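You operate a simulated robot arm through the tools that you are given. There is no shell and no other tool.

You run a simulated robot arm. Do the job below in one go: nothing can be reset, and whatever is moved stays where it is left.

TASK
Swap the dusty fan in the black drawer for the clean fan.
Fine: the clean fan lies on the blue mat; dusty fan on the blue mat, drawer closed, red catch down again; the drive is dead, as its label says. Where these are worked on the way, their far stop is far enough and under half their travel is too little: black drawer, red catch.
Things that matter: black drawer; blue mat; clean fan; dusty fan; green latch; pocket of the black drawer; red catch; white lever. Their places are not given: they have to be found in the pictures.

Only the result counts: the job must be done as asked and must still hold three seconds after the hand-in. Knocking over, shifting, dropping, spilling or breaking anything else fails it.

THE ROBOT
A 7-joint arm with a two-finger gripper, fixed in place. Base frame: the origin is at the foot of the arm, x ahead of it, y to its left, z up. Units: mm, rad, N and s.
With the tool pointing down near the work surface it reaches from about 300 to 740 mm from the base axis. Its first joint turns from -2.897 to 2.897 rad. Payload 1.71 kg.
The tool frame sits at the grasp point between the pads (the TCP): z along the fingers, y along the line on which they close. The tips reach 20 mm beyond it. Largest opening 96 mm; the body of the gripper starts 113 mm behind the TCP.
Orientation is that of the tool frame in the base frame, as a unit quaternion [x, y, z, w]. With the fingers straight down and closing along the base's y, the tool's x points along the base's -x, its y along +y and its z along -z.

THE INTERFACE
- The arm moves only by the tool nudge_tool. Its argument "steps" is text: rows parted by semicolons, each of 7 numbers parted by spaces: the shift along the tool's x, y, z in units of 25 mm (1.0 is 25 mm), then the turn, a rotation vector about the tool's x, y, z in units of 8 degrees (1.0 is 8 degrees), then the opening, from 0 (shut) to 1 (fully open). In form: dx dy dz rx ry rz gripper; .... A call has 1 to 20 rows; each row shifts and turns the commanded pose from where the row before left it, along the tool's axes as they then stand. A call with a number of a shift or a turn outside -1 to 1 is refused whole. A row lasts 0.2 s, in which the tool goes at most 50 mm and 0.15 rad; a call with a longer step from one row to the next is refused whole, and so is a gripper value outside its range. Where a pose cannot be reached the arm comes as near as it can. A force on the tool above 40 N (or 10 N above the force at the start of the call, whichever is more), or a blocked arm, ends the call early, and 0.2 s more pass. The fingers move at their own pace (about 153 mm/s each) and stop on an object; they squeeze with about 32 N. The grip force told is the motor's: it shows also when the fingers shut on nothing. Time passes only in rows, and 0.2 s behind the last, so rows that do not move let the fingers close. The reply holds the time, the measured pose of the TCP, the force on the tool along the base axes, the opening and the grip force, in the units named above and with some noise, with the torque about the TCP (base axes, N m) and any sound that the robot's microphone picked up.
- Cameras (640 x 400 px; columns grow to the right, rows downward): "scene" is fixed at [221.4, 501.2, 1449.4]; the picture's right is [-0.84, -0.55, 0.00], its down [-0.30, 0.46, -0.84] and it looks along [0.46, -0.70, -0.55] (base axes); focal length 315 px, centre (320, 200). "wrist" rides on the gripper at [66, 14, -145] in the tool frame; the picture's right is [-0.21, 0.98, 0.00], its down [-0.88, -0.18, -0.44] and it looks along [-0.44, -0.09, 0.90] (tool axes); focal length 275 px, centre (320, 200).
- get_image(camera): a new picture of that camera. It takes no simulated time.
- move_column(by): slides the trunk up (or, below 0, down) by that many mm; the arm rides with it, the base frame stays. It gives what a move gives, with no picture.
- measure_at(camera, pixels): for up to 12 pixels [column, row] of the newest picture of that camera ("zoom" is the newest enlarged one), the place [x, y, z] in the base frame of the surface seen there, good to about 3 mm. It takes no simulated time.
- inspect(camera, box): a new picture of the part [left, top, right, bottom] of that camera's present view, enlarged. It takes no simulated time.
- finish_job(): hands the job in; it is judged then, once.

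Open the gripper and draw the arm clear of the work before you hand the job in, unless the task says otherwise.

The tools are called after "Emit:" as a command line: name --argument value ..., lists and objects as JSON in quotes. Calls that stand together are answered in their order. nudge_tool: Moves the arm, as the interface text tells. Its arguments: {"type":"object","properties":{"steps":{"type":"string"}},"required":["steps"]} The other tools are called the same way: move_column (by) slides the trunk up or down; get_image (camera) takes a picture; measure_at (camera, pixels) gives the place of the surface under pixels of a picture; inspect (camera, box) takes an enlarged picture of a part of a camera's view; finish_job () hands the job in.

At the start:

```text
clock: 0.0
tool_pos: [519.3, -300.1, 1022.7]
tool_rot: [0.001, 1.0, -0.001, -0.001]
contact_force: [-1.0, -0.5, -0.2]
torque: [0.02, 0.01, 0.02]
width: 96.2
grasp_force: 0.1
trunk travel left (down, up): [-225.0, 161.0]
```

scene: 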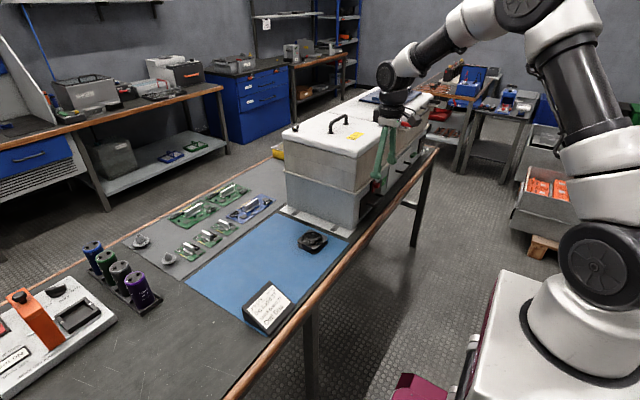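
wrist: 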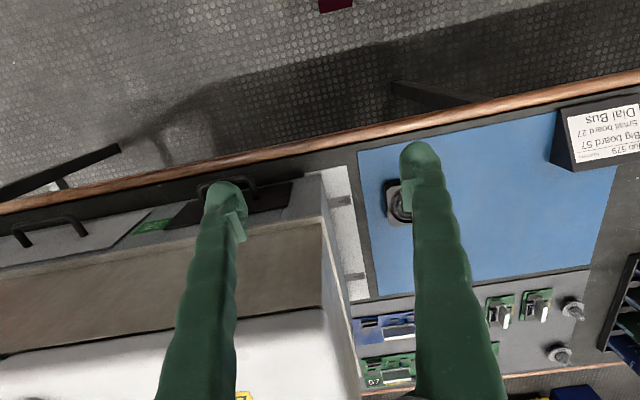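

I start by looking closer at the scene: the machine around (360,150), the mat around (260,270), and the label at (268,308).

Emit:
inspect --camera "scene" --box '[260, 80, 460, 250]'

Emit:
inspect --camera "scene" --box '[180, 200, 360, 340]'

Emit:
inspect --camera "wrist" --box '[0, 150, 360, 400]'

Emit:
inspect --camera "wrist" --box '[340, 80, 640, 260]'

```text
2.35 times, centred on (360, 165) of scene
```

zoom: 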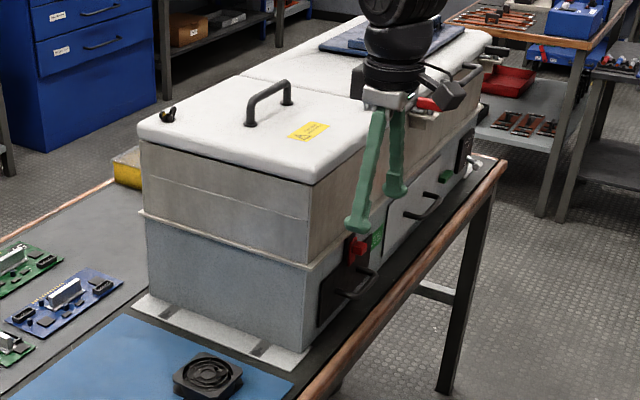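

```text
2.86 times, centred on (270, 270) of scene
```

zoom: 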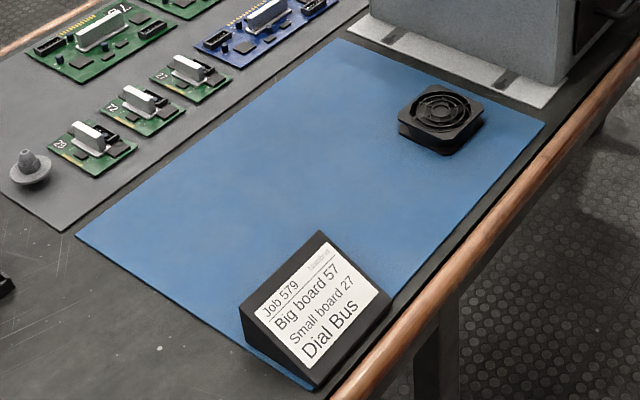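

```text
1.60 times, centred on (180, 275) of wrist
```

zoom: 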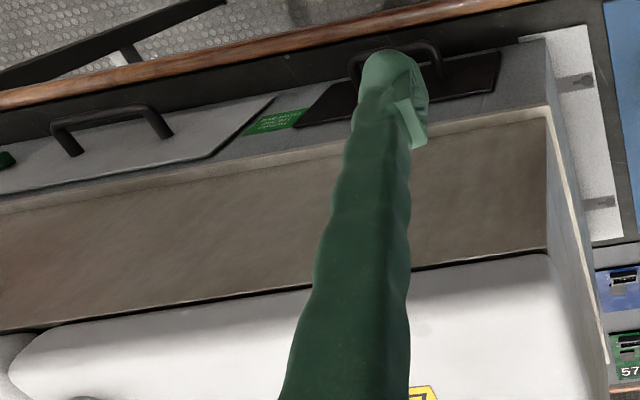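

```text
2.13 times, centred on (490, 170) of wrist
```

zoom: 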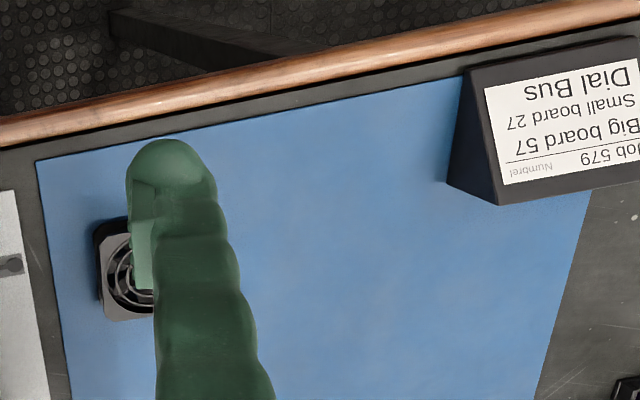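

The black drawer front with a bar handle and red catch shows at about (355,240)-(375,280) of the first zoom, next to a green label; I look closer at it and measure points.

Emit:
inspect --camera "scene" --box '[345, 160, 425, 220]'

Emit:
inspect --camera "scene" --box '[380, 110, 450, 180]'

Emit:
inspect --camera "wrist" --box '[0, 160, 200, 285]'

Emit:
inspect --camera "wrist" --box '[130, 160, 330, 285]'

```text
6.67 times, centred on (385, 190) of scene
```

zoom: 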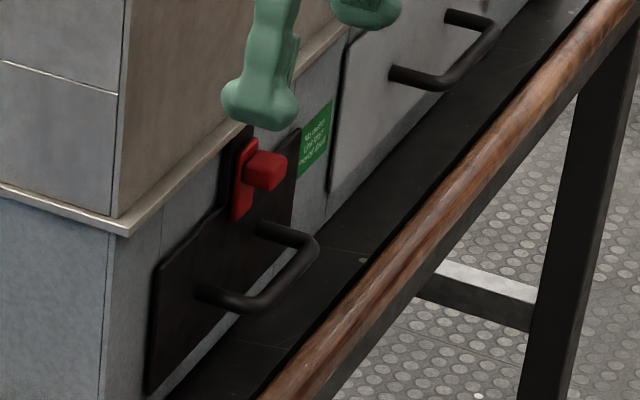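

```text
5.71 times, centred on (415, 145) of scene
```

zoom: 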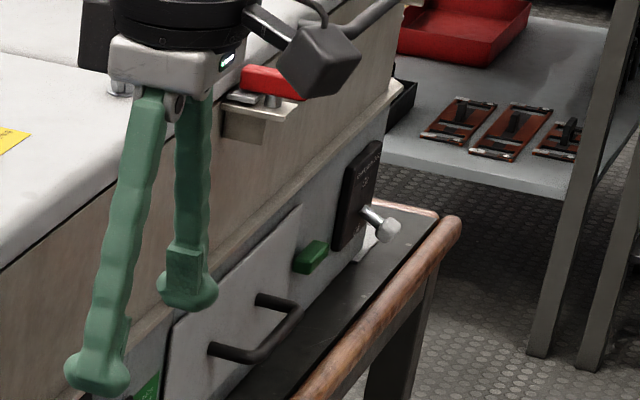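

```text
3.20 times, centred on (100, 222) of wrist
```

zoom: 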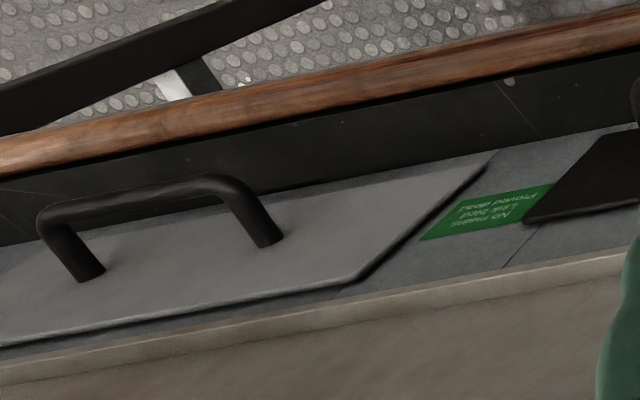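

```text
3.20 times, centred on (230, 222) of wrist
```

zoom: 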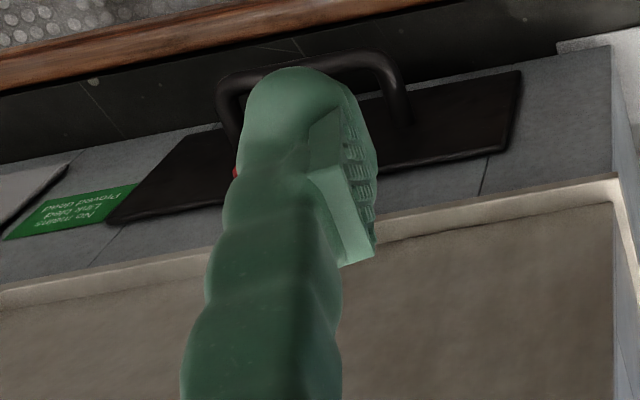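

The green label reads "No mains / Link tied / Proved dead", so only the red catch holds the black drawer. I measure drawer points in a fresh zoom of the scene.

Emit:
inspect --camera "scene" --box '[345, 160, 425, 220]'

Emit:
measure_at --camera "zoom" --pixels '[[240, 300], [312, 250], [265, 232], [205, 293], [265, 168], [240, 205], [250, 140], [160, 270], [150, 385], [245, 340], [290, 180], [315, 140]]'

Emit:
measure_at --camera "scene" --pixels '[[312, 240], [300, 247], [325, 247], [312, 252], [270, 307], [240, 260], [280, 218], [350, 237], [188, 283], [255, 325], [372, 225], [345, 190]]'

```text
6.67 times, centred on (385, 190) of scene
```

zoom: 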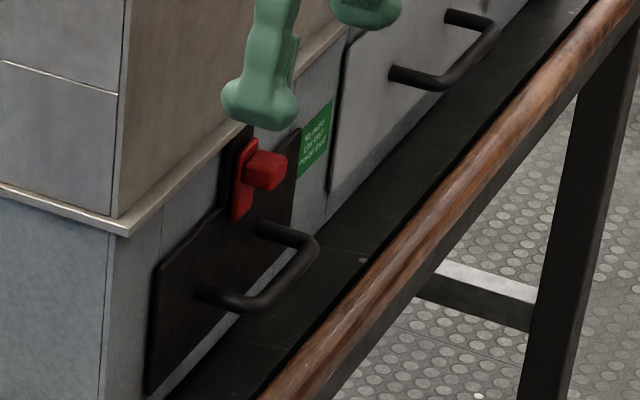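

```text
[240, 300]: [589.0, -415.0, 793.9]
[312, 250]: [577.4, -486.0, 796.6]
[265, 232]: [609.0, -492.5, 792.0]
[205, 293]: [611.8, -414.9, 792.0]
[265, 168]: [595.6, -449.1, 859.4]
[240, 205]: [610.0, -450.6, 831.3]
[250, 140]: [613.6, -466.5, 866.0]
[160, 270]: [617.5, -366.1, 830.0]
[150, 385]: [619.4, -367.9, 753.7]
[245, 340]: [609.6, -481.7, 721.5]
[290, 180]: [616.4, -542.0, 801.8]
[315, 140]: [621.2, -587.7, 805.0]
```

```text
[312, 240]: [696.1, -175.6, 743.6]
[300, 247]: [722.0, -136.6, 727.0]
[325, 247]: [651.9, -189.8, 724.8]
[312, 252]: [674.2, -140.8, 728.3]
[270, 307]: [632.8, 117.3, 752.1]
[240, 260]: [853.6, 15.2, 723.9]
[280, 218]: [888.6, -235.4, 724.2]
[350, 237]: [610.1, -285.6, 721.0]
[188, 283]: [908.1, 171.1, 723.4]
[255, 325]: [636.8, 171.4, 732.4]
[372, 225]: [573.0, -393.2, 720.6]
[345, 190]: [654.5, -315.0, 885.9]
```

The drawer front lies at x≈615, its bar handle at about (580,-450,795), the catch knob at about (595,-449,859). I measure the machine's lip and cover before moving the arm in front of it.

Emit:
inspect --camera "scene" --box '[280, 80, 440, 240]'

Emit:
measure_at --camera "scene" --pixels '[[355, 188], [356, 150], [355, 135], [340, 120], [285, 133], [362, 205], [405, 165], [420, 152], [428, 145], [403, 170], [410, 160], [433, 152]]'

Emit:
measure_at --camera "wrist" --pixels '[[390, 200], [400, 225], [318, 180], [325, 200], [280, 215], [150, 260], [100, 310], [0, 255], [40, 222], [75, 225], [150, 225], [190, 212]]'

```text
2.50 times, centred on (360, 160) of scene
```

zoom: 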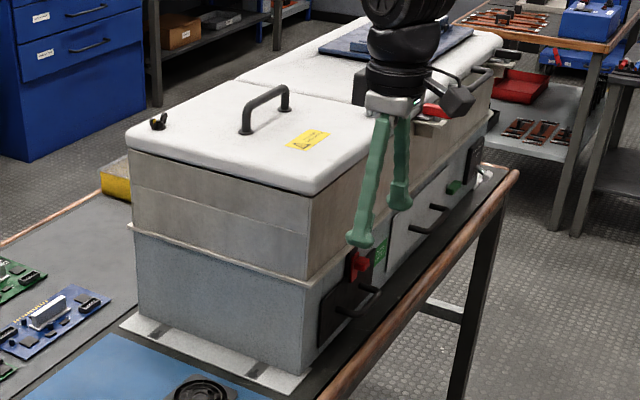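

```text
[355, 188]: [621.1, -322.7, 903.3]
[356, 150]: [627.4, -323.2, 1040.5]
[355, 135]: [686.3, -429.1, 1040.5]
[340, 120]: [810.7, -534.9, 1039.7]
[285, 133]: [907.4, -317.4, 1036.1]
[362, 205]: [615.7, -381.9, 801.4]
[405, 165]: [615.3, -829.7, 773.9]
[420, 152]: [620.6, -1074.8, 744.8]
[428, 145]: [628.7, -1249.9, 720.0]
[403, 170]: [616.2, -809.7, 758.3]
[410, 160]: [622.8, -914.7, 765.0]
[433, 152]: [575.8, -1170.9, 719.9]
```

```text
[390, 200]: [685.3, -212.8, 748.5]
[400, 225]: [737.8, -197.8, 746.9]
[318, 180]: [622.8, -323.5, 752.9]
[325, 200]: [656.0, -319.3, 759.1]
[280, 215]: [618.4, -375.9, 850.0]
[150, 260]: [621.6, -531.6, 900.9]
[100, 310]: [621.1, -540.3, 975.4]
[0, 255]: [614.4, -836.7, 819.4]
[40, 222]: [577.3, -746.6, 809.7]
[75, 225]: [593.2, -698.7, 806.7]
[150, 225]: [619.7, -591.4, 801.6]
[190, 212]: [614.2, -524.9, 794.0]
```

The machine's face is at x≈621 and its top at z≈1040, so the space in front (x<570) is free. I move the hand to y≈-440, back a bit, to view the drawer with the wrist camera.

Emit:
nudge_tool --steps "0.5 -0.95 0 0 0 0 1; 0.5 -0.95 0 0 0 0 1; 0.5 -0.95 0 0 0 0 1; 0.5 -0.95 0 0 0 0 1; 0.5 -0.95 0 0 0 0 1; 0.5 -0.95 0 0 0 0 1; 0 0 0 0 -1 0 1; 0 0 0 0 -1 0 1; 0 0 0 0 -1 0 1; 0 0 0 0 -1 0 1"

Emit:
get_image --camera "wrist"

Emit:
get_image --camera "scene"

```text
clock: 2.2
tool_pos: [428.6, -443.6, 1029.3]
tool_rot: [0.0, 0.959, 0.0, 0.284]
contact_force: [-0.3, 0.5, -0.3]
torque: [0.01, -0.02, 0.01]
width: 96.2
grasp_force: 0.0
trunk travel left (down, up): [-225.0, 161.0]
```

```text
taken
```

wrist: 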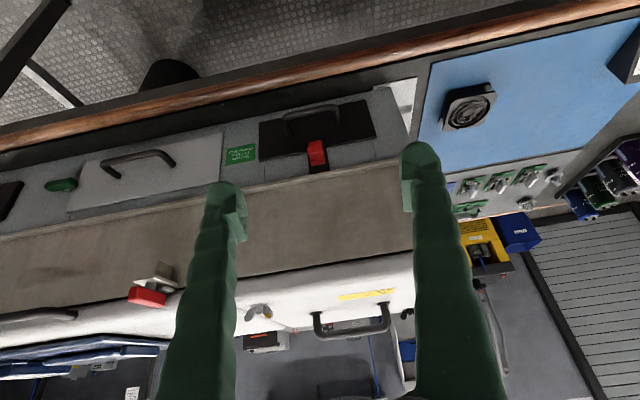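

```text
taken
```

scene: 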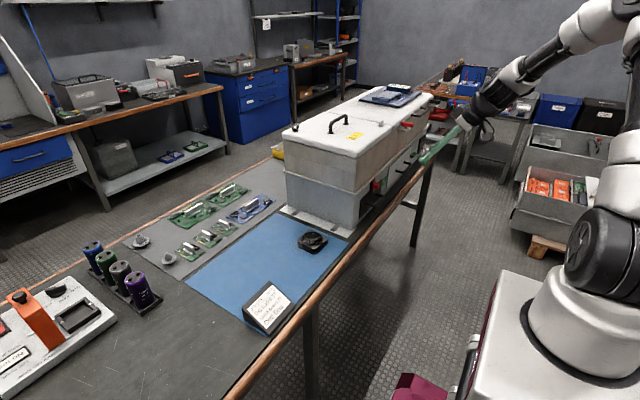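

The drawer with its handle and the red catch now shows at (317,130) of the wrist picture; I zoom in on it and measure.

Emit:
inspect --camera "wrist" --box '[240, 80, 420, 192]'

Emit:
measure_at --camera "zoom" --pixels '[[160, 130], [350, 90], [270, 215], [275, 250], [265, 290], [300, 305], [68, 265], [70, 175], [450, 75], [485, 180], [140, 90], [240, 330]]'

```text
3.56 times, centred on (330, 136) of wrist
```

zoom: 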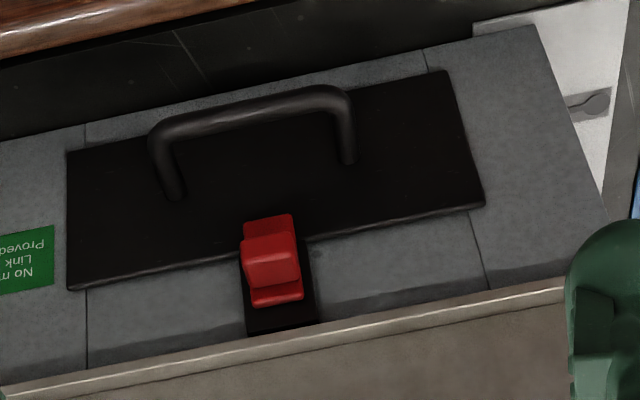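

```text
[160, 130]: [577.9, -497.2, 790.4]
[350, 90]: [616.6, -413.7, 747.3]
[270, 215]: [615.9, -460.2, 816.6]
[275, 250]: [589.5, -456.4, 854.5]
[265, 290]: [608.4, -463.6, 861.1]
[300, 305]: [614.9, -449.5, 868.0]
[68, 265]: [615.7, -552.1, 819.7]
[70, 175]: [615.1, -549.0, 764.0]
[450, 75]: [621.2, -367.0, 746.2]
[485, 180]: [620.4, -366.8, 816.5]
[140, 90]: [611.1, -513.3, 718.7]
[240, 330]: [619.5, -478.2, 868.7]
```

I see the catch as a red slide on a black strip above the drawer front (z≈816–865, knob at x≈589). I lower the hand to look at it from nearer.

Emit:
nudge_tool --steps "0.166 -0.09 0.93 0 0 0 1; 0.166 -0.09 0.93 0 0 0 1; 0.166 -0.09 0.93 0 0 0 1; 0.166 -0.09 0.93 0 0 0 1; 0.166 -0.09 0.93 0 0 0 1; 0 0 0 0 0 0 1"

Emit:
get_image --camera "wrist"

```text
clock: 3.6
tool_pos: [473.6, -457.2, 922.7]
tool_rot: [0.001, 0.959, -0.001, 0.283]
contact_force: [0.4, 0.0, 0.3]
torque: [-0.03, 0.03, 0.0]
width: 95.9
grasp_force: 0.0
trunk travel left (down, up): [-225.0, 161.0]
```

```text
taken
```

wrist: 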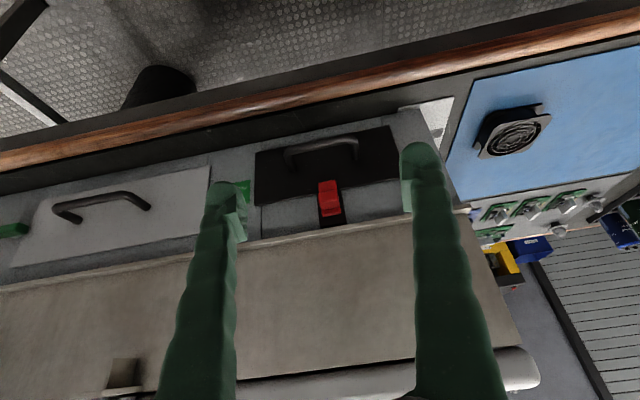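

The catch sits at (328,195) now; I zoom in on it and measure its parts.

Emit:
inspect --camera "wrist" --box '[278, 140, 378, 240]'

Emit:
measure_at --camera "zoom" --pixels '[[200, 140], [215, 180], [200, 200], [215, 228], [205, 258], [180, 170], [262, 170], [210, 300], [290, 210], [150, 270], [100, 60], [210, 325]]'

Emit:
inspect --camera "scene" --box '[355, 165, 405, 205]'

Emit:
measure_at --camera "zoom" --pixels '[[220, 150], [250, 165], [275, 175], [300, 165], [255, 200], [300, 210], [225, 250], [240, 280], [300, 140], [250, 120], [420, 300], [300, 400]]'

```text
4.00 times, centred on (328, 190) of wrist
```

zoom: 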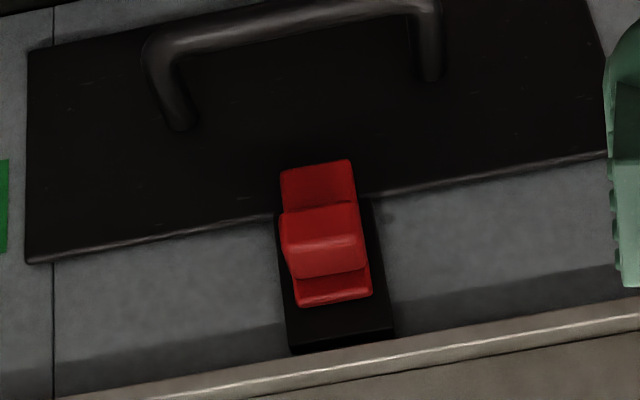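

```text
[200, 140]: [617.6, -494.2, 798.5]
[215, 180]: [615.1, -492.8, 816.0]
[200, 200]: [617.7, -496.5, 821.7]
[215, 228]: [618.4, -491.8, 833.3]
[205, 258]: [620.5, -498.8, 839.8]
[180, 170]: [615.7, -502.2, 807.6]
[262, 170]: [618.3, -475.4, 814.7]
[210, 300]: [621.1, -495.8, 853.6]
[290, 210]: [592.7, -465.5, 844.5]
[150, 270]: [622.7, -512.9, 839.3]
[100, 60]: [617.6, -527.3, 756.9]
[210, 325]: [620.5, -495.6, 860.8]
```

```text
10.00 times, centred on (380, 185) of scene
```

zoom: 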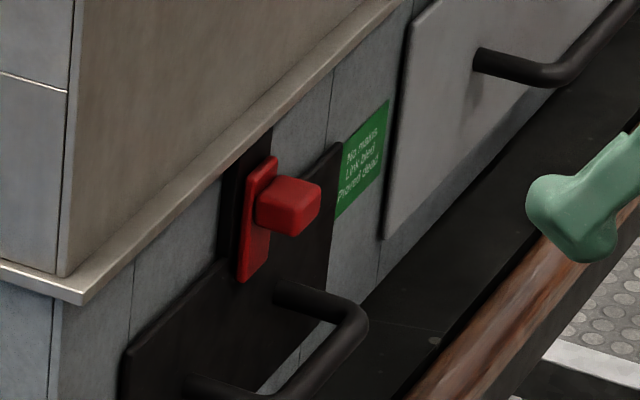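

```text
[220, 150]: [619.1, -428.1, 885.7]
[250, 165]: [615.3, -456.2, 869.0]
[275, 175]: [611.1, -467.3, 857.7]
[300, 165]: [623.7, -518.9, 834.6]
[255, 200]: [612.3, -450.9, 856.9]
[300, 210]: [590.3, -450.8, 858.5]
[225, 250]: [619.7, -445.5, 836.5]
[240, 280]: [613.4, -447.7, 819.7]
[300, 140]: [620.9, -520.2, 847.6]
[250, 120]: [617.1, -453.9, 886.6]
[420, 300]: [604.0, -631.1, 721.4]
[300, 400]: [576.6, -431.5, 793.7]
```

I measure the knob's own corners, seen at (283–365, 205–275) in the wrist zoom.

Emit:
inspect --camera "wrist" --box '[278, 140, 378, 240]'

Emit:
measure_at --camera "zoom" --pixels '[[318, 170], [318, 195], [318, 220], [322, 240], [325, 260], [328, 280], [332, 295], [335, 325], [290, 245], [357, 235], [300, 270], [360, 330]]'

Emit:
measure_at --camera "wrist" --pixels '[[290, 154], [320, 147], [350, 141], [357, 150], [285, 163], [480, 150], [512, 130], [545, 118], [520, 145], [500, 130], [330, 238], [330, 234]]'

```text
4.00 times, centred on (328, 190) of wrist
```

zoom: 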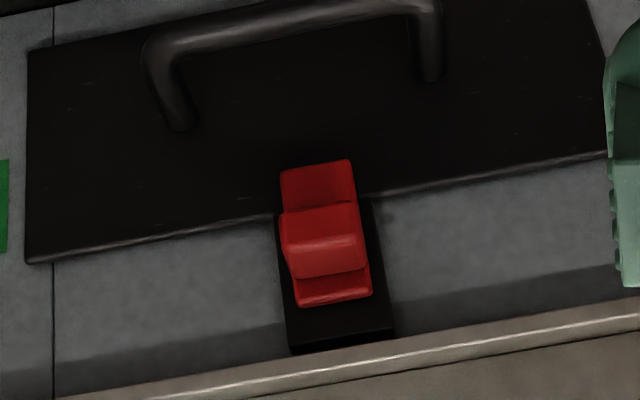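

```text
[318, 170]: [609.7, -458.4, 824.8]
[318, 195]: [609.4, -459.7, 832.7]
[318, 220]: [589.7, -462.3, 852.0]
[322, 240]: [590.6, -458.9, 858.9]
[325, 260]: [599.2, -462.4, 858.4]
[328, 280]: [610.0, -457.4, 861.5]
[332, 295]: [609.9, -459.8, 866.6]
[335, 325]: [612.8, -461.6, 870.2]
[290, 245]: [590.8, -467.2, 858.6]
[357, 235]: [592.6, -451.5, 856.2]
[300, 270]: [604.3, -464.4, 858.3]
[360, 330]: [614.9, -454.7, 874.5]
```

```text
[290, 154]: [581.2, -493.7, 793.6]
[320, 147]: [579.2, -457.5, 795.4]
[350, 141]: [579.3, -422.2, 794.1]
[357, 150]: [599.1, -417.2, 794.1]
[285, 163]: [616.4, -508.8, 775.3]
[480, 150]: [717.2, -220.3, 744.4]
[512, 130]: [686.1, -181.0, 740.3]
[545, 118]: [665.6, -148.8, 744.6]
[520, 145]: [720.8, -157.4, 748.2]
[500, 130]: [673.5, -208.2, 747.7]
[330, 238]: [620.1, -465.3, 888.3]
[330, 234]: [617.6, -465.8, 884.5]
```

The knob spans x 589–607, y −469…−450, z 842–859. I half-close the fingers and go most of the way to straddle the knob, keeping the 33° tilt.

Emit:
nudge_tool --steps "0 0 0 0 0 0 0.5; -0.473 -0.015 0.953 0 0 0 0.5; -0.473 -0.015 0.953 0 0 0 0.5; -0.473 -0.015 0.953 0 0 0 0.5; -0.3 -0.015 0.6 0 0 0 0.5; 0 0 0 0 0 0 0.5"

Emit:
get_image --camera "wrist"

```text
clock: 5.0
tool_pos: [557.0, -456.5, 872.4]
tool_rot: [0.001, 0.959, -0.001, 0.282]
contact_force: [0.1, -0.2, 0.4]
torque: [0.01, 0.02, -0.01]
width: 47.9
grasp_force: 0.1
trunk travel left (down, up): [-225.0, 161.0]
```

```text
taken
```

wrist: 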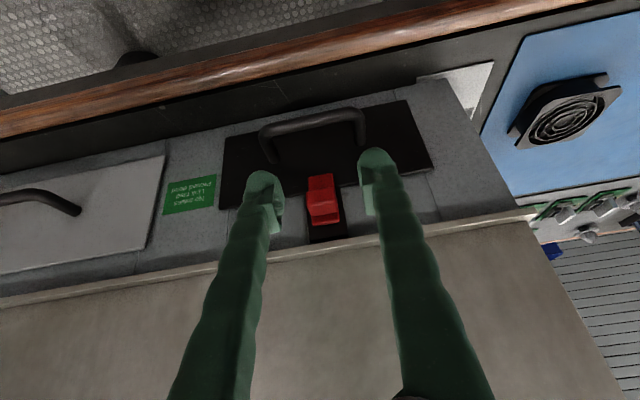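

The fingers straddle the knob at (322,205). I go the last 35 mm and close on it.

Emit:
nudge_tool --steps "-0.33 -0.05 0.63 0 0 0 0.5; -0.33 -0.05 0.63 0 0 0 0.5; 0 0 0 0 0 0 0.5; 0 0 0 0 0 0 0.1; 0 0 0 0 0 0 0.1; 0 0 0 0 0 0 0.1"

Emit:
get_image --camera "wrist"

```text
clock: 6.4
tool_pos: [587.9, -459.8, 853.9]
tool_rot: [0.0, 0.959, -0.001, 0.282]
contact_force: [0.3, -7.6, 1.4]
torque: [-0.11, 0.01, -0.13]
width: 20.9
grasp_force: 35.1
trunk travel left (down, up): [-225.0, 161.0]
```

```text
taken
```

wrist: 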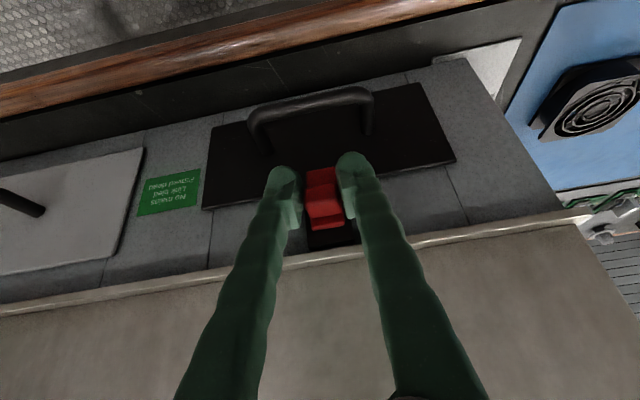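

The knob is gripped (20.9 mm, 35 N). I lift straight up in small steps towards its stop.

Emit:
nudge_tool --steps "-0.109 0 -0.168 0 0 0 0.1; -0.109 0 -0.168 0 0 0 0.1; -0.109 0 -0.168 0 0 0 0.1; -0.109 0 -0.168 0 0 0 0.1"

Emit:
inspect --camera "wrist" --box '[250, 130, 390, 270]'

```text
clock: 7.4
tool_pos: [588.1, -459.2, 872.2]
tool_rot: [0.001, 0.96, 0.0, 0.282]
contact_force: [5.8, -17.1, -11.0]
torque: [-0.1, -0.22, -0.23]
width: 21.1
grasp_force: 35.3
trunk travel left (down, up): [-225.0, 161.0]
```

```text
2.86 times, centred on (320, 200) of wrist
```

zoom: 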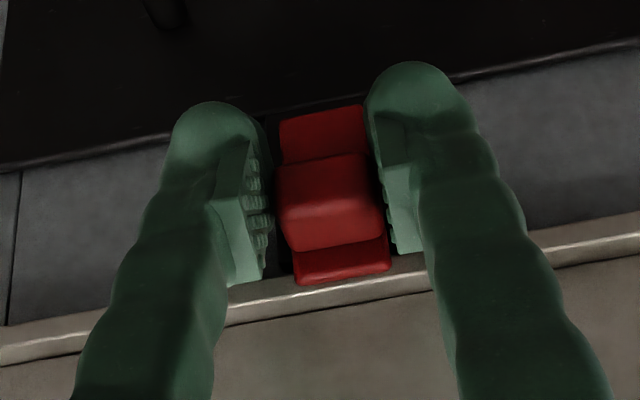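

The catch has risen about 18 mm with modest force. I continue up a little more, relieving the sideways force by shifting slightly to −y.

Emit:
nudge_tool --steps "-0.109 -0.04 -0.168 0 0 0 0.1; -0.109 -0.04 -0.168 0 0 0 0.1; 0 0 0 0 0 0 0.1"

Emit:
inspect --camera "wrist" --box '[250, 130, 390, 270]'

Emit:
measure_at --camera "zoom" --pixels '[[325, 130], [330, 195], [340, 262], [335, 230], [150, 160]]'

```text
clock: 8.2
tool_pos: [588.1, -460.1, 879.6]
tool_rot: [0.0, 0.96, 0.003, 0.279]
contact_force: [-6.2, -3.0, -31.4]
torque: [-0.04, 0.35, -0.02]
width: 21.4
grasp_force: 35.0
trunk travel left (down, up): [-225.0, 161.0]
```

```text
2.86 times, centred on (320, 200) of wrist
```

zoom: 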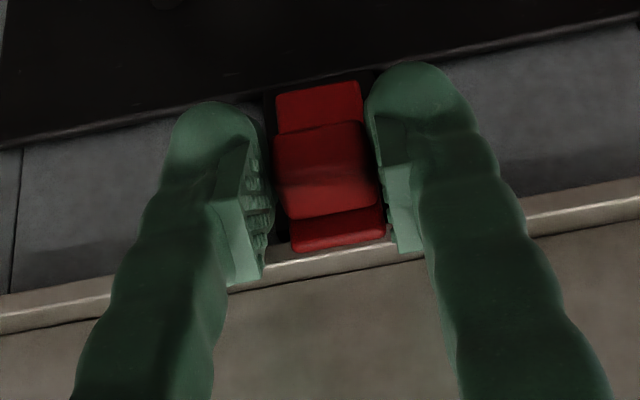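

```text
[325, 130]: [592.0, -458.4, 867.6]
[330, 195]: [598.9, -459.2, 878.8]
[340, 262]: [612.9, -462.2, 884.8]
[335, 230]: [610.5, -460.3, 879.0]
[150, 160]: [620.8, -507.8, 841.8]
```

The lift met its stop (−31 N) with the catch about 20 mm up (knob top 859→879). I open the fingers and see if the catch stays up.

Emit:
nudge_tool --steps "0.05 0 0.08 0 0 0 0.1; 0 0 0 0 0 0 0.5; 0 0 0 0 0 0 0.5"

Emit:
inspect --camera "wrist" --box '[250, 130, 390, 270]'

Emit:
measure_at --camera "zoom" --pixels '[[325, 110], [325, 130], [330, 195], [340, 262], [335, 230], [150, 160]]'

```text
clock: 9.0
tool_pos: [589.8, -460.0, 883.5]
tool_rot: [-0.001, 0.959, -0.002, 0.283]
contact_force: [-0.1, 0.5, -0.2]
torque: [-0.03, 0.0, -0.01]
width: 48.0
grasp_force: 0.2
trunk travel left (down, up): [-225.0, 161.0]
```

```text
2.86 times, centred on (320, 200) of wrist
```

zoom: 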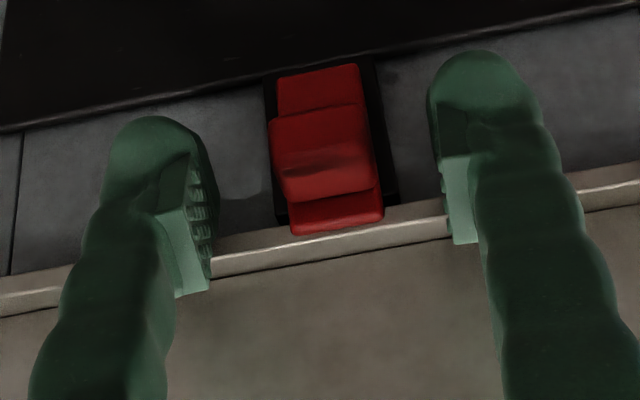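

```text
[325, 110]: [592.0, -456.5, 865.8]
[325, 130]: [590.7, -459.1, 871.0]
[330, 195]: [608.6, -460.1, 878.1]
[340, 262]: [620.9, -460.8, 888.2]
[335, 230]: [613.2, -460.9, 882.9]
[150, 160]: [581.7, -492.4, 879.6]
```

The catch stays up (knob top still z≈878, plate bottom clear of the drawer's top edge). I back out and turn the hand 90° about its own axis so that the fingers can straddle the handle bar.

Emit:
nudge_tool --steps "0.676 0 -0.675 0 0 0 0.5; 0.676 0 -0.675 0 0 0 0.5; 0.676 0 -0.675 0 0 0 0.5; 0 0 0 0 0 1 0.4; 0 0 0 0 0 1 0.4; 0 0 0 0 0 1 0.3; 0 0 0 0 0 1 0.3; 0 0 0 0 0 1 0.3; 0 0 0 0 0 1 0.3; 0 0 0 0 0 1 0.3; 0 0 0 0 0 1 0.3; 0 0 0 0 0 1 0.3; 0 0 0 0 0 1 0.3; 0 0 0 0 0 1 0.3; 0 0 0 0 0 0.25 0.3; 0 0 0 0 0 0 0.3"

Emit:
get_image --camera "wrist"

Emit:
get_image --camera "scene"

```text
clock: 12.4
tool_pos: [517.7, -460.3, 897.0]
tool_rot: [0.679, 0.678, 0.199, 0.2]
contact_force: [-0.4, -0.8, -0.3]
torque: [-0.03, 0.0, -0.03]
width: 28.7
grasp_force: 0.0
trunk travel left (down, up): [-225.0, 161.0]
```

```text
taken
```

wrist: 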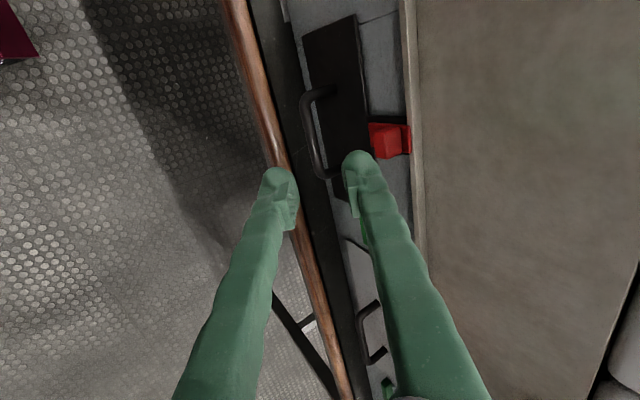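

```text
taken
```

scene: 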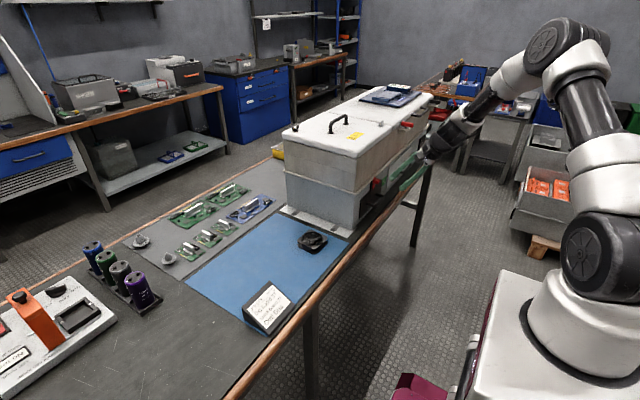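

The hand is turned; the handle shows at (315,130) and the catch at (390,140). I measure the bar from this angle.

Emit:
inspect --camera "wrist" --box '[270, 60, 430, 200]'

Emit:
measure_at --camera "wrist" --pixels '[[306, 120], [308, 130], [310, 140], [313, 150], [325, 90], [335, 130], [335, 100], [385, 140], [370, 133], [310, 215], [265, 125]]'

```text
2.86 times, centred on (350, 130) of wrist
```

zoom: 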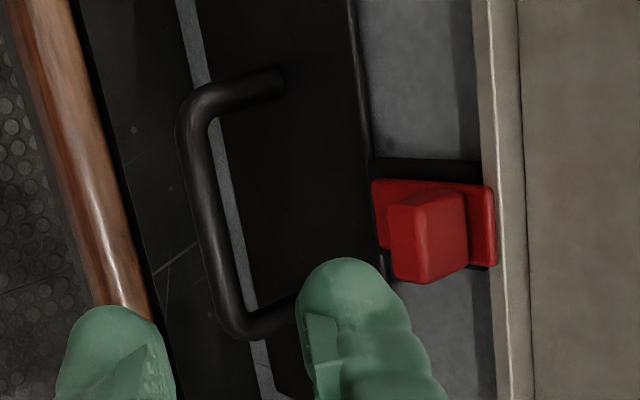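

```text
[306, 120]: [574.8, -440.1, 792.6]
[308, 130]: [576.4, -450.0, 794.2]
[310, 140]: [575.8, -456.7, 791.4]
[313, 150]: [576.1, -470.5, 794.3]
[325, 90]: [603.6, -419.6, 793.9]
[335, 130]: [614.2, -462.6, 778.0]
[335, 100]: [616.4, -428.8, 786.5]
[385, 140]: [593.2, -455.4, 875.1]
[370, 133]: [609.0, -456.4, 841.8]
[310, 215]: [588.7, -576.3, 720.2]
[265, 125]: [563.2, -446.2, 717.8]
```

The bar's front face is at x≈575, z≈793, so its axis is near (580,−455,790). I line up and approach most of the way along the tool axis.

Emit:
nudge_tool --steps "0.2 -0.23 0 0 0 0 0.3; 0 0 0.9 0 0 0 0.3; 0 0 0.9 0 0 0 0.3; 0 0 0.9 0 0 0 0.3; 0 0 0 0 0 0 0.3"

Emit:
get_image --camera "wrist"

Emit:
inspect --camera "scene" --box '[345, 160, 425, 220]'

```text
clock: 13.6
tool_pos: [550.2, -456.9, 838.9]
tool_rot: [0.678, 0.679, 0.198, 0.2]
contact_force: [0.0, -0.8, -1.2]
torque: [0.02, 0.0, 0.0]
width: 28.8
grasp_force: 0.1
trunk travel left (down, up): [-225.0, 161.0]
```

```text
taken
```

wrist: 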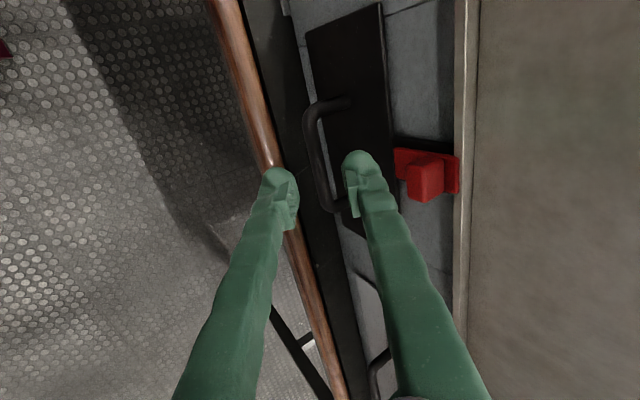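

```text
6.67 times, centred on (385, 190) of scene
```

zoom: 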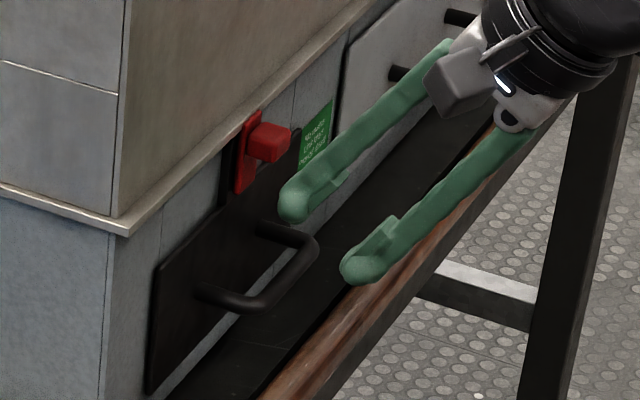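

The bar lies between the fingers' lines. I go the last 49 mm along the tool axis and close on the bar.

Emit:
nudge_tool --steps "0 -0.06 0.65 0 0 0 0.3; 0 0 0.65 0 0 0 0.3; 0 0 0.65 0 0 0 0.3; 0 0 0 0 0 0 0.3"

Emit:
get_image --camera "wrist"

Emit:
inspect --camera "scene" --box '[345, 160, 425, 220]'

```text
clock: 14.6
tool_pos: [575.5, -457.1, 795.9]
tool_rot: [0.678, 0.679, 0.199, 0.201]
contact_force: [0.2, -0.7, -0.8]
torque: [0.03, -0.02, 0.04]
width: 28.7
grasp_force: 0.0
trunk travel left (down, up): [-225.0, 161.0]
```

```text
taken
```

wrist: 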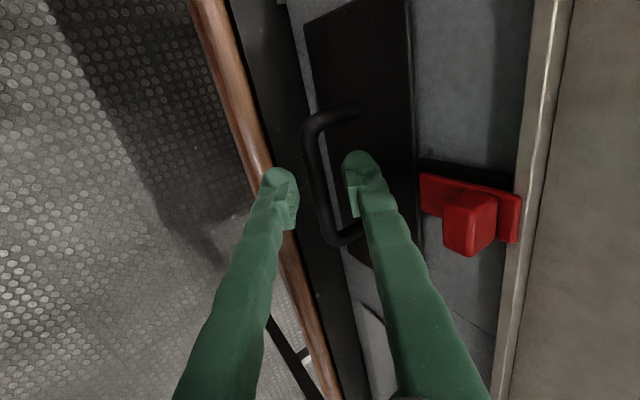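

```text
6.67 times, centred on (385, 190) of scene
```

zoom: 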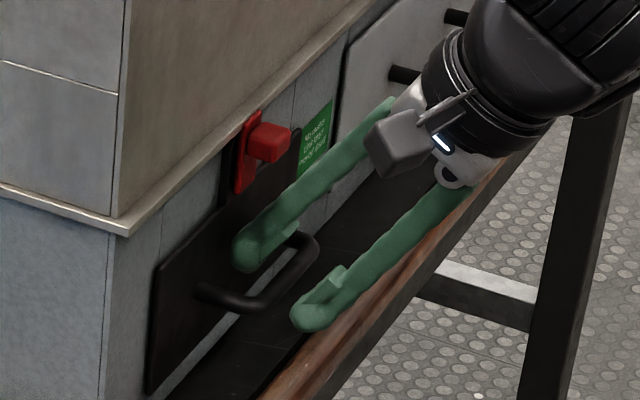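

The bar sits between the fingers without contact. I close on it.

Emit:
nudge_tool --steps "0 0 0 0 0 0 0; 0 0 0 0 0 0 0; 0 0 0 0 0 0 0"

Emit:
inspect --camera "scene" --box '[345, 160, 425, 220]'

```text
clock: 15.4
tool_pos: [573.7, -456.8, 795.9]
tool_rot: [0.678, 0.679, 0.199, 0.2]
contact_force: [0.9, -0.1, -2.2]
torque: [0.21, -0.02, -0.46]
width: 8.2
grasp_force: 34.9
trunk travel left (down, up): [-225.0, 161.0]
```

```text
6.67 times, centred on (385, 190) of scene
```

zoom: 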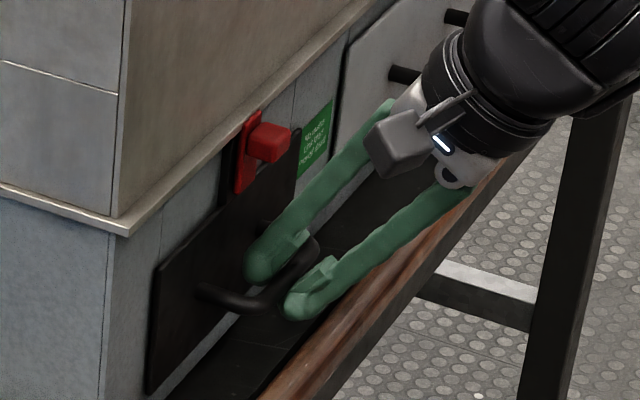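

The bar is gripped (8.2 mm, 35 N). I pull along −x in small steps first to see the force.

Emit:
nudge_tool --steps "0 -0.336 -0.217 0 0 0 0; 0 -0.336 -0.217 0 0 0 0; 0 -0.336 -0.217 0 0 0 0"

Emit:
inspect --camera "scene" --box '[345, 160, 425, 220]'

```text
clock: 16.2
tool_pos: [544.6, -456.9, 794.8]
tool_rot: [0.678, 0.679, 0.198, 0.199]
contact_force: [-1.5, -2.4, -2.2]
torque: [0.31, 0.04, -0.41]
width: 7.5
grasp_force: 34.5
trunk travel left (down, up): [-225.0, 161.0]
```

```text
6.67 times, centred on (385, 190) of scene
```

zoom: 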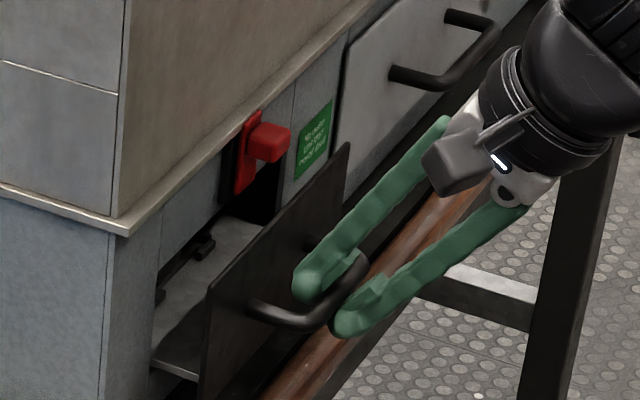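

The drawer slides out freely. I go on pulling towards its stop.

Emit:
nudge_tool --steps "0 -0.504 -0.326 0 0 0 0; 0 -0.504 -0.326 0 0 0 0; 0 -0.504 -0.326 0 0 0 0; 0 -0.504 -0.326 0 0 0 0; 0 -0.504 -0.326 0 0 0 0; 0 -0.504 -0.326 0 0 0 0"

Emit:
get_image --camera "scene"

Emit:
get_image --camera "wrist"

```text
clock: 17.6
tool_pos: [454.1, -456.4, 795.5]
tool_rot: [0.679, 0.678, 0.199, 0.2]
contact_force: [-1.6, -8.0, -1.2]
torque: [0.28, -0.03, -0.38]
width: 7.3
grasp_force: 35.1
trunk travel left (down, up): [-225.0, 161.0]
```

```text
taken
```

scene: 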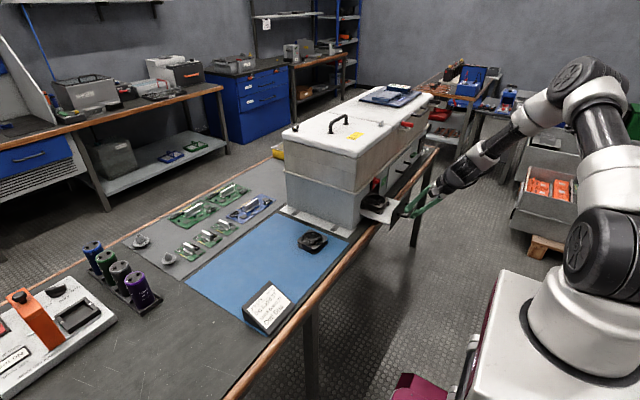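

```text
taken
```

wrist: 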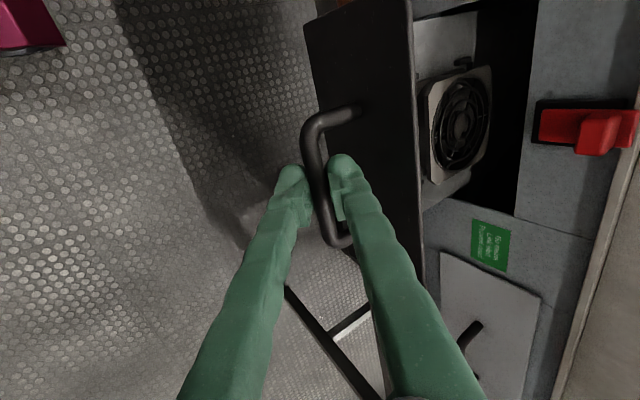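

The dusty fan shows in the drawer at (460,120). I keep pulling more slowly to find the far stop.

Emit:
nudge_tool --steps "0 -0.336 -0.217 0 0 0 0; 0 -0.336 -0.217 0 0 0 0; 0 -0.336 -0.217 0 0 0 0; 0 -0.336 -0.217 0 0 0 0"

Emit:
get_image --camera "wrist"

```text
clock: 18.6
tool_pos: [415.1, -455.7, 793.5]
tool_rot: [0.678, 0.678, 0.2, 0.201]
contact_force: [-0.3, -7.2, -1.4]
torque: [0.09, 0.02, -0.5]
width: 6.9
grasp_force: 35.2
trunk travel left (down, up): [-225.0, 161.0]
```

```text
taken
```

wrist: 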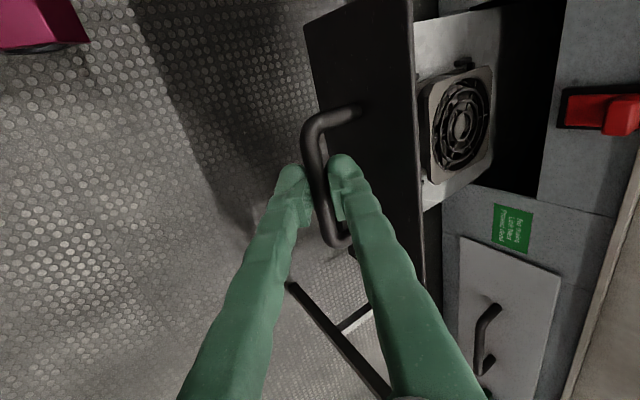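

Still free after 160 mm. I continue.

Emit:
nudge_tool --steps "0 -0.336 -0.217 0 0 0 0; 0 -0.336 -0.217 0 0 0 0; 0 -0.336 -0.217 0 0 0 0; 0 -0.336 -0.217 0 0 0 0"

Emit:
get_image --camera "wrist"

```text
clock: 19.6
tool_pos: [376.7, -456.4, 794.9]
tool_rot: [0.678, 0.678, 0.2, 0.2]
contact_force: [4.3, -5.0, -6.6]
torque: [0.65, 0.02, -0.22]
width: 6.7
grasp_force: 35.0
trunk travel left (down, up): [-225.0, 161.0]
```

```text
taken
```

wrist: 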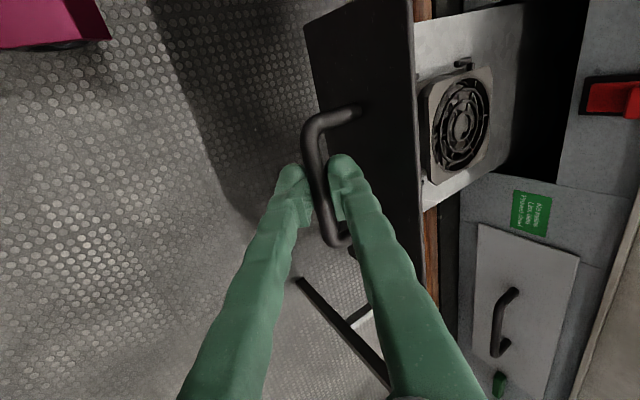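

Pulled 197 mm, with the x force just rising to +4 N. I pull a little more to see if this is the stop.

Emit:
nudge_tool --steps "0 -0.168 -0.109 0 0 0 0; 0 -0.168 -0.109 0 0 0 0; 0 -0.168 -0.109 0 0 0 0"

Emit:
get_image --camera "wrist"

```text
clock: 20.1
tool_pos: [365.5, -454.6, 807.9]
tool_rot: [0.672, 0.679, 0.209, 0.211]
contact_force: [8.7, 1.3, 10.5]
torque: [-0.08, 1.78, -0.1]
width: 0.1
grasp_force: 29.3
trunk travel left (down, up): [-225.0, 161.0]
stopped in row 2: the force on the tool passed its limit at 46 N (the readings are from after the stop); the commanded pose is now the measured one
```

```text
taken
```

wrist: 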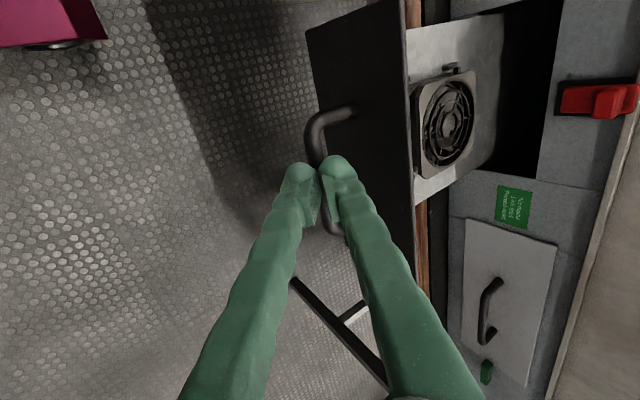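

The drawer reached its stop (46 N) and the fingers slid off the bar at full pull. I lift away along the tool axis and look at the drawer.

Emit:
nudge_tool --steps "0 0 -0.5 0 0 0 0; 0 0 -1 0 0 0 0; 0 0 -1 0 0 0 0; 0 0 -1 0 0 0 0.3; 0 0 0 0 0 0 0.5"

Emit:
get_image --camera "wrist"

Emit:
inspect --camera "scene" --box '[300, 160, 460, 260]'

```text
clock: 21.3
tool_pos: [312.2, -457.5, 875.2]
tool_rot: [0.674, 0.679, 0.207, 0.207]
contact_force: [-0.5, -0.8, 0.2]
torque: [-0.03, 0.04, 0.01]
width: 47.9
grasp_force: 0.1
trunk travel left (down, up): [-225.0, 161.0]
```

```text
taken
```

wrist: 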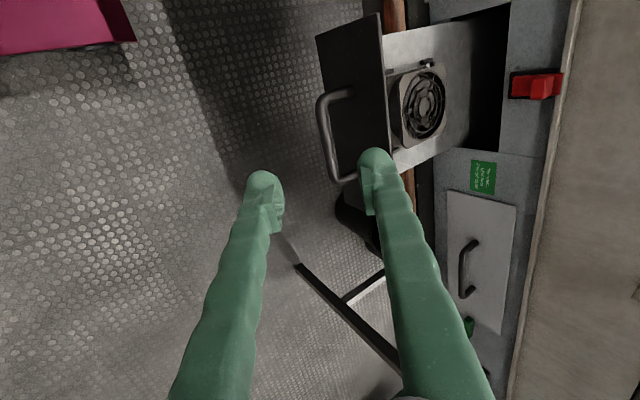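

```text
4.00 times, centred on (380, 210) of scene
```

zoom: 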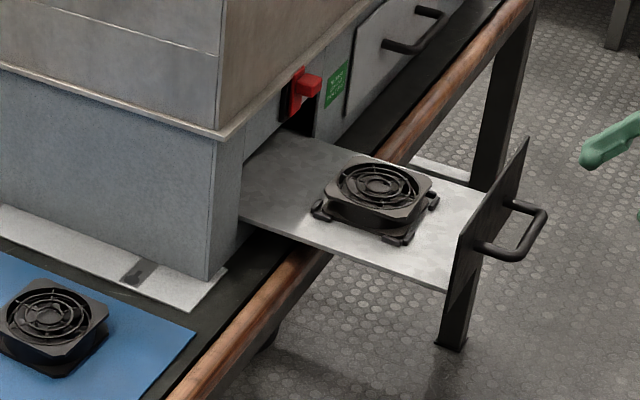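

The drawer stands fully out, the dusty fan at (380,190) of the zoom held between four small corner stops. I measure it.

Emit:
measure_at --camera "zoom" --pixels '[[380, 185], [335, 178], [360, 160], [432, 182], [400, 225], [328, 213], [318, 208], [400, 240], [434, 200], [450, 225], [270, 200], [490, 250]]'

Emit:
inspect --camera "wrist" --box '[310, 0, 520, 200]'

Emit:
measure_at --camera "wrist" --pixels '[[322, 110], [335, 130], [382, 20], [388, 100], [425, 105], [395, 80], [440, 70], [440, 130], [400, 145], [427, 63], [480, 90], [440, 30]]'

```text
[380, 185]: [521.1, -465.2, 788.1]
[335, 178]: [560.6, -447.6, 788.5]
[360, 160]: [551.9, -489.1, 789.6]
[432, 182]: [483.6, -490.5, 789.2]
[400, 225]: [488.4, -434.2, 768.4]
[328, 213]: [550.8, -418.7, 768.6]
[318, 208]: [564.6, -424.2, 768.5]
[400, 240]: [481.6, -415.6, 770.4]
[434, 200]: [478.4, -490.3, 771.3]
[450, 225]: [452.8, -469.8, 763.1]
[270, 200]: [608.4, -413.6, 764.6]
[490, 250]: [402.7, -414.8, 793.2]
```

```text
2.00 times, centred on (415, 100) of wrist
```

zoom: 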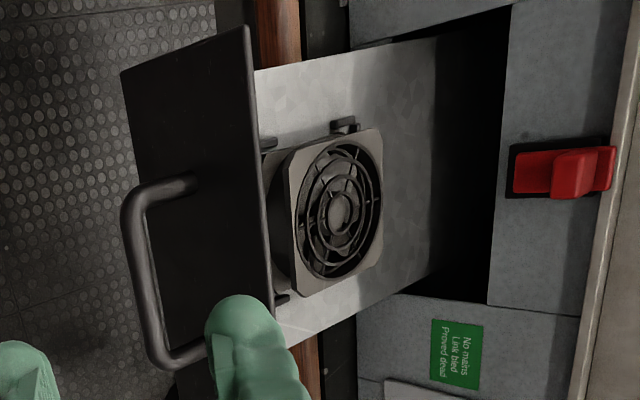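

```text
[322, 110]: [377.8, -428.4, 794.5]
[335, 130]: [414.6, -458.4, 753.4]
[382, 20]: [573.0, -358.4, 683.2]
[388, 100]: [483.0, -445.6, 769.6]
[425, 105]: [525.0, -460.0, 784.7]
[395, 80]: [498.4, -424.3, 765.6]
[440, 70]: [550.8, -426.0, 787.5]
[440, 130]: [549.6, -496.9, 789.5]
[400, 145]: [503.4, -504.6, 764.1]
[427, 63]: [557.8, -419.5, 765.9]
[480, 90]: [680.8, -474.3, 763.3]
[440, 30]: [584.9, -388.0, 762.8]
```

The fan is about 80 mm square, 25 mm thick (top z≈788, tray z≈763), with 6 mm corner stops. I turn the hand back to pointing straight down, closing along y, to look from above.

Emit:
nudge_tool --steps "0 0 -1 0 0 0 0.5; 0 0 -1 0 0 0 0.5; 0 0 0 0 0 -1 0.5; 0 0 0 0 0 -1 0.5; 0 0 0 0 0 -1 0.5; 0 0 0 0 0 -1 0.5; 0 0 0 0 0 -1 1; 0 0 0 0 0 -1 1; 0 0 0 0 0 -1 1; 0 0 0 0 0 -1 1; 0 0 0 0 0 -1 1; 0 0 0 0 0 -1 1; 0 0 0 0 0 -1 1; 0 0 0 0 0 -0.25 1; 0 0 0 0 1 0 1; 0 0 0 0 1 0 1; 0 0 0 0 1 0 1; 0 0 0 0 1 0 1; 0 0 0 0 0 0 1"

Emit:
get_image --camera "wrist"

Emit:
get_image --camera "scene"

```text
clock: 25.3
tool_pos: [283.5, -456.2, 916.5]
tool_rot: [-0.002, 1.0, -0.002, 0.016]
contact_force: [0.6, -0.8, 0.8]
torque: [-0.02, 0.05, 0.02]
width: 95.7
grasp_force: 0.1
trunk travel left (down, up): [-225.0, 161.0]
```

```text
taken
```

wrist: 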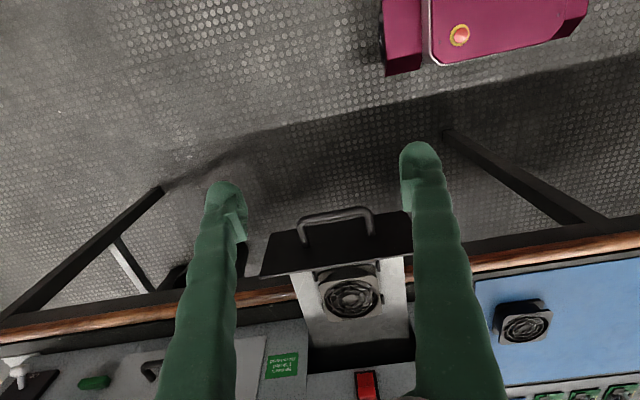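

```text
taken
```

scene: 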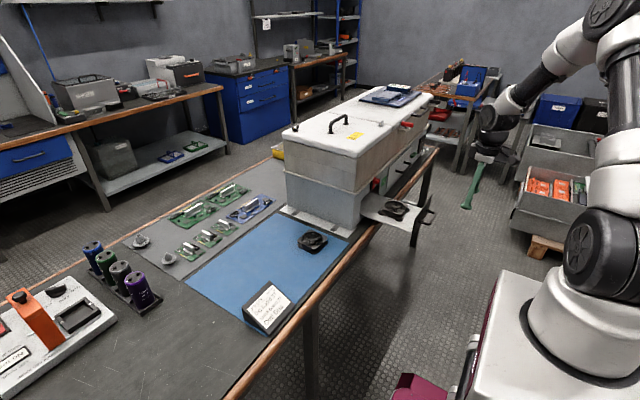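

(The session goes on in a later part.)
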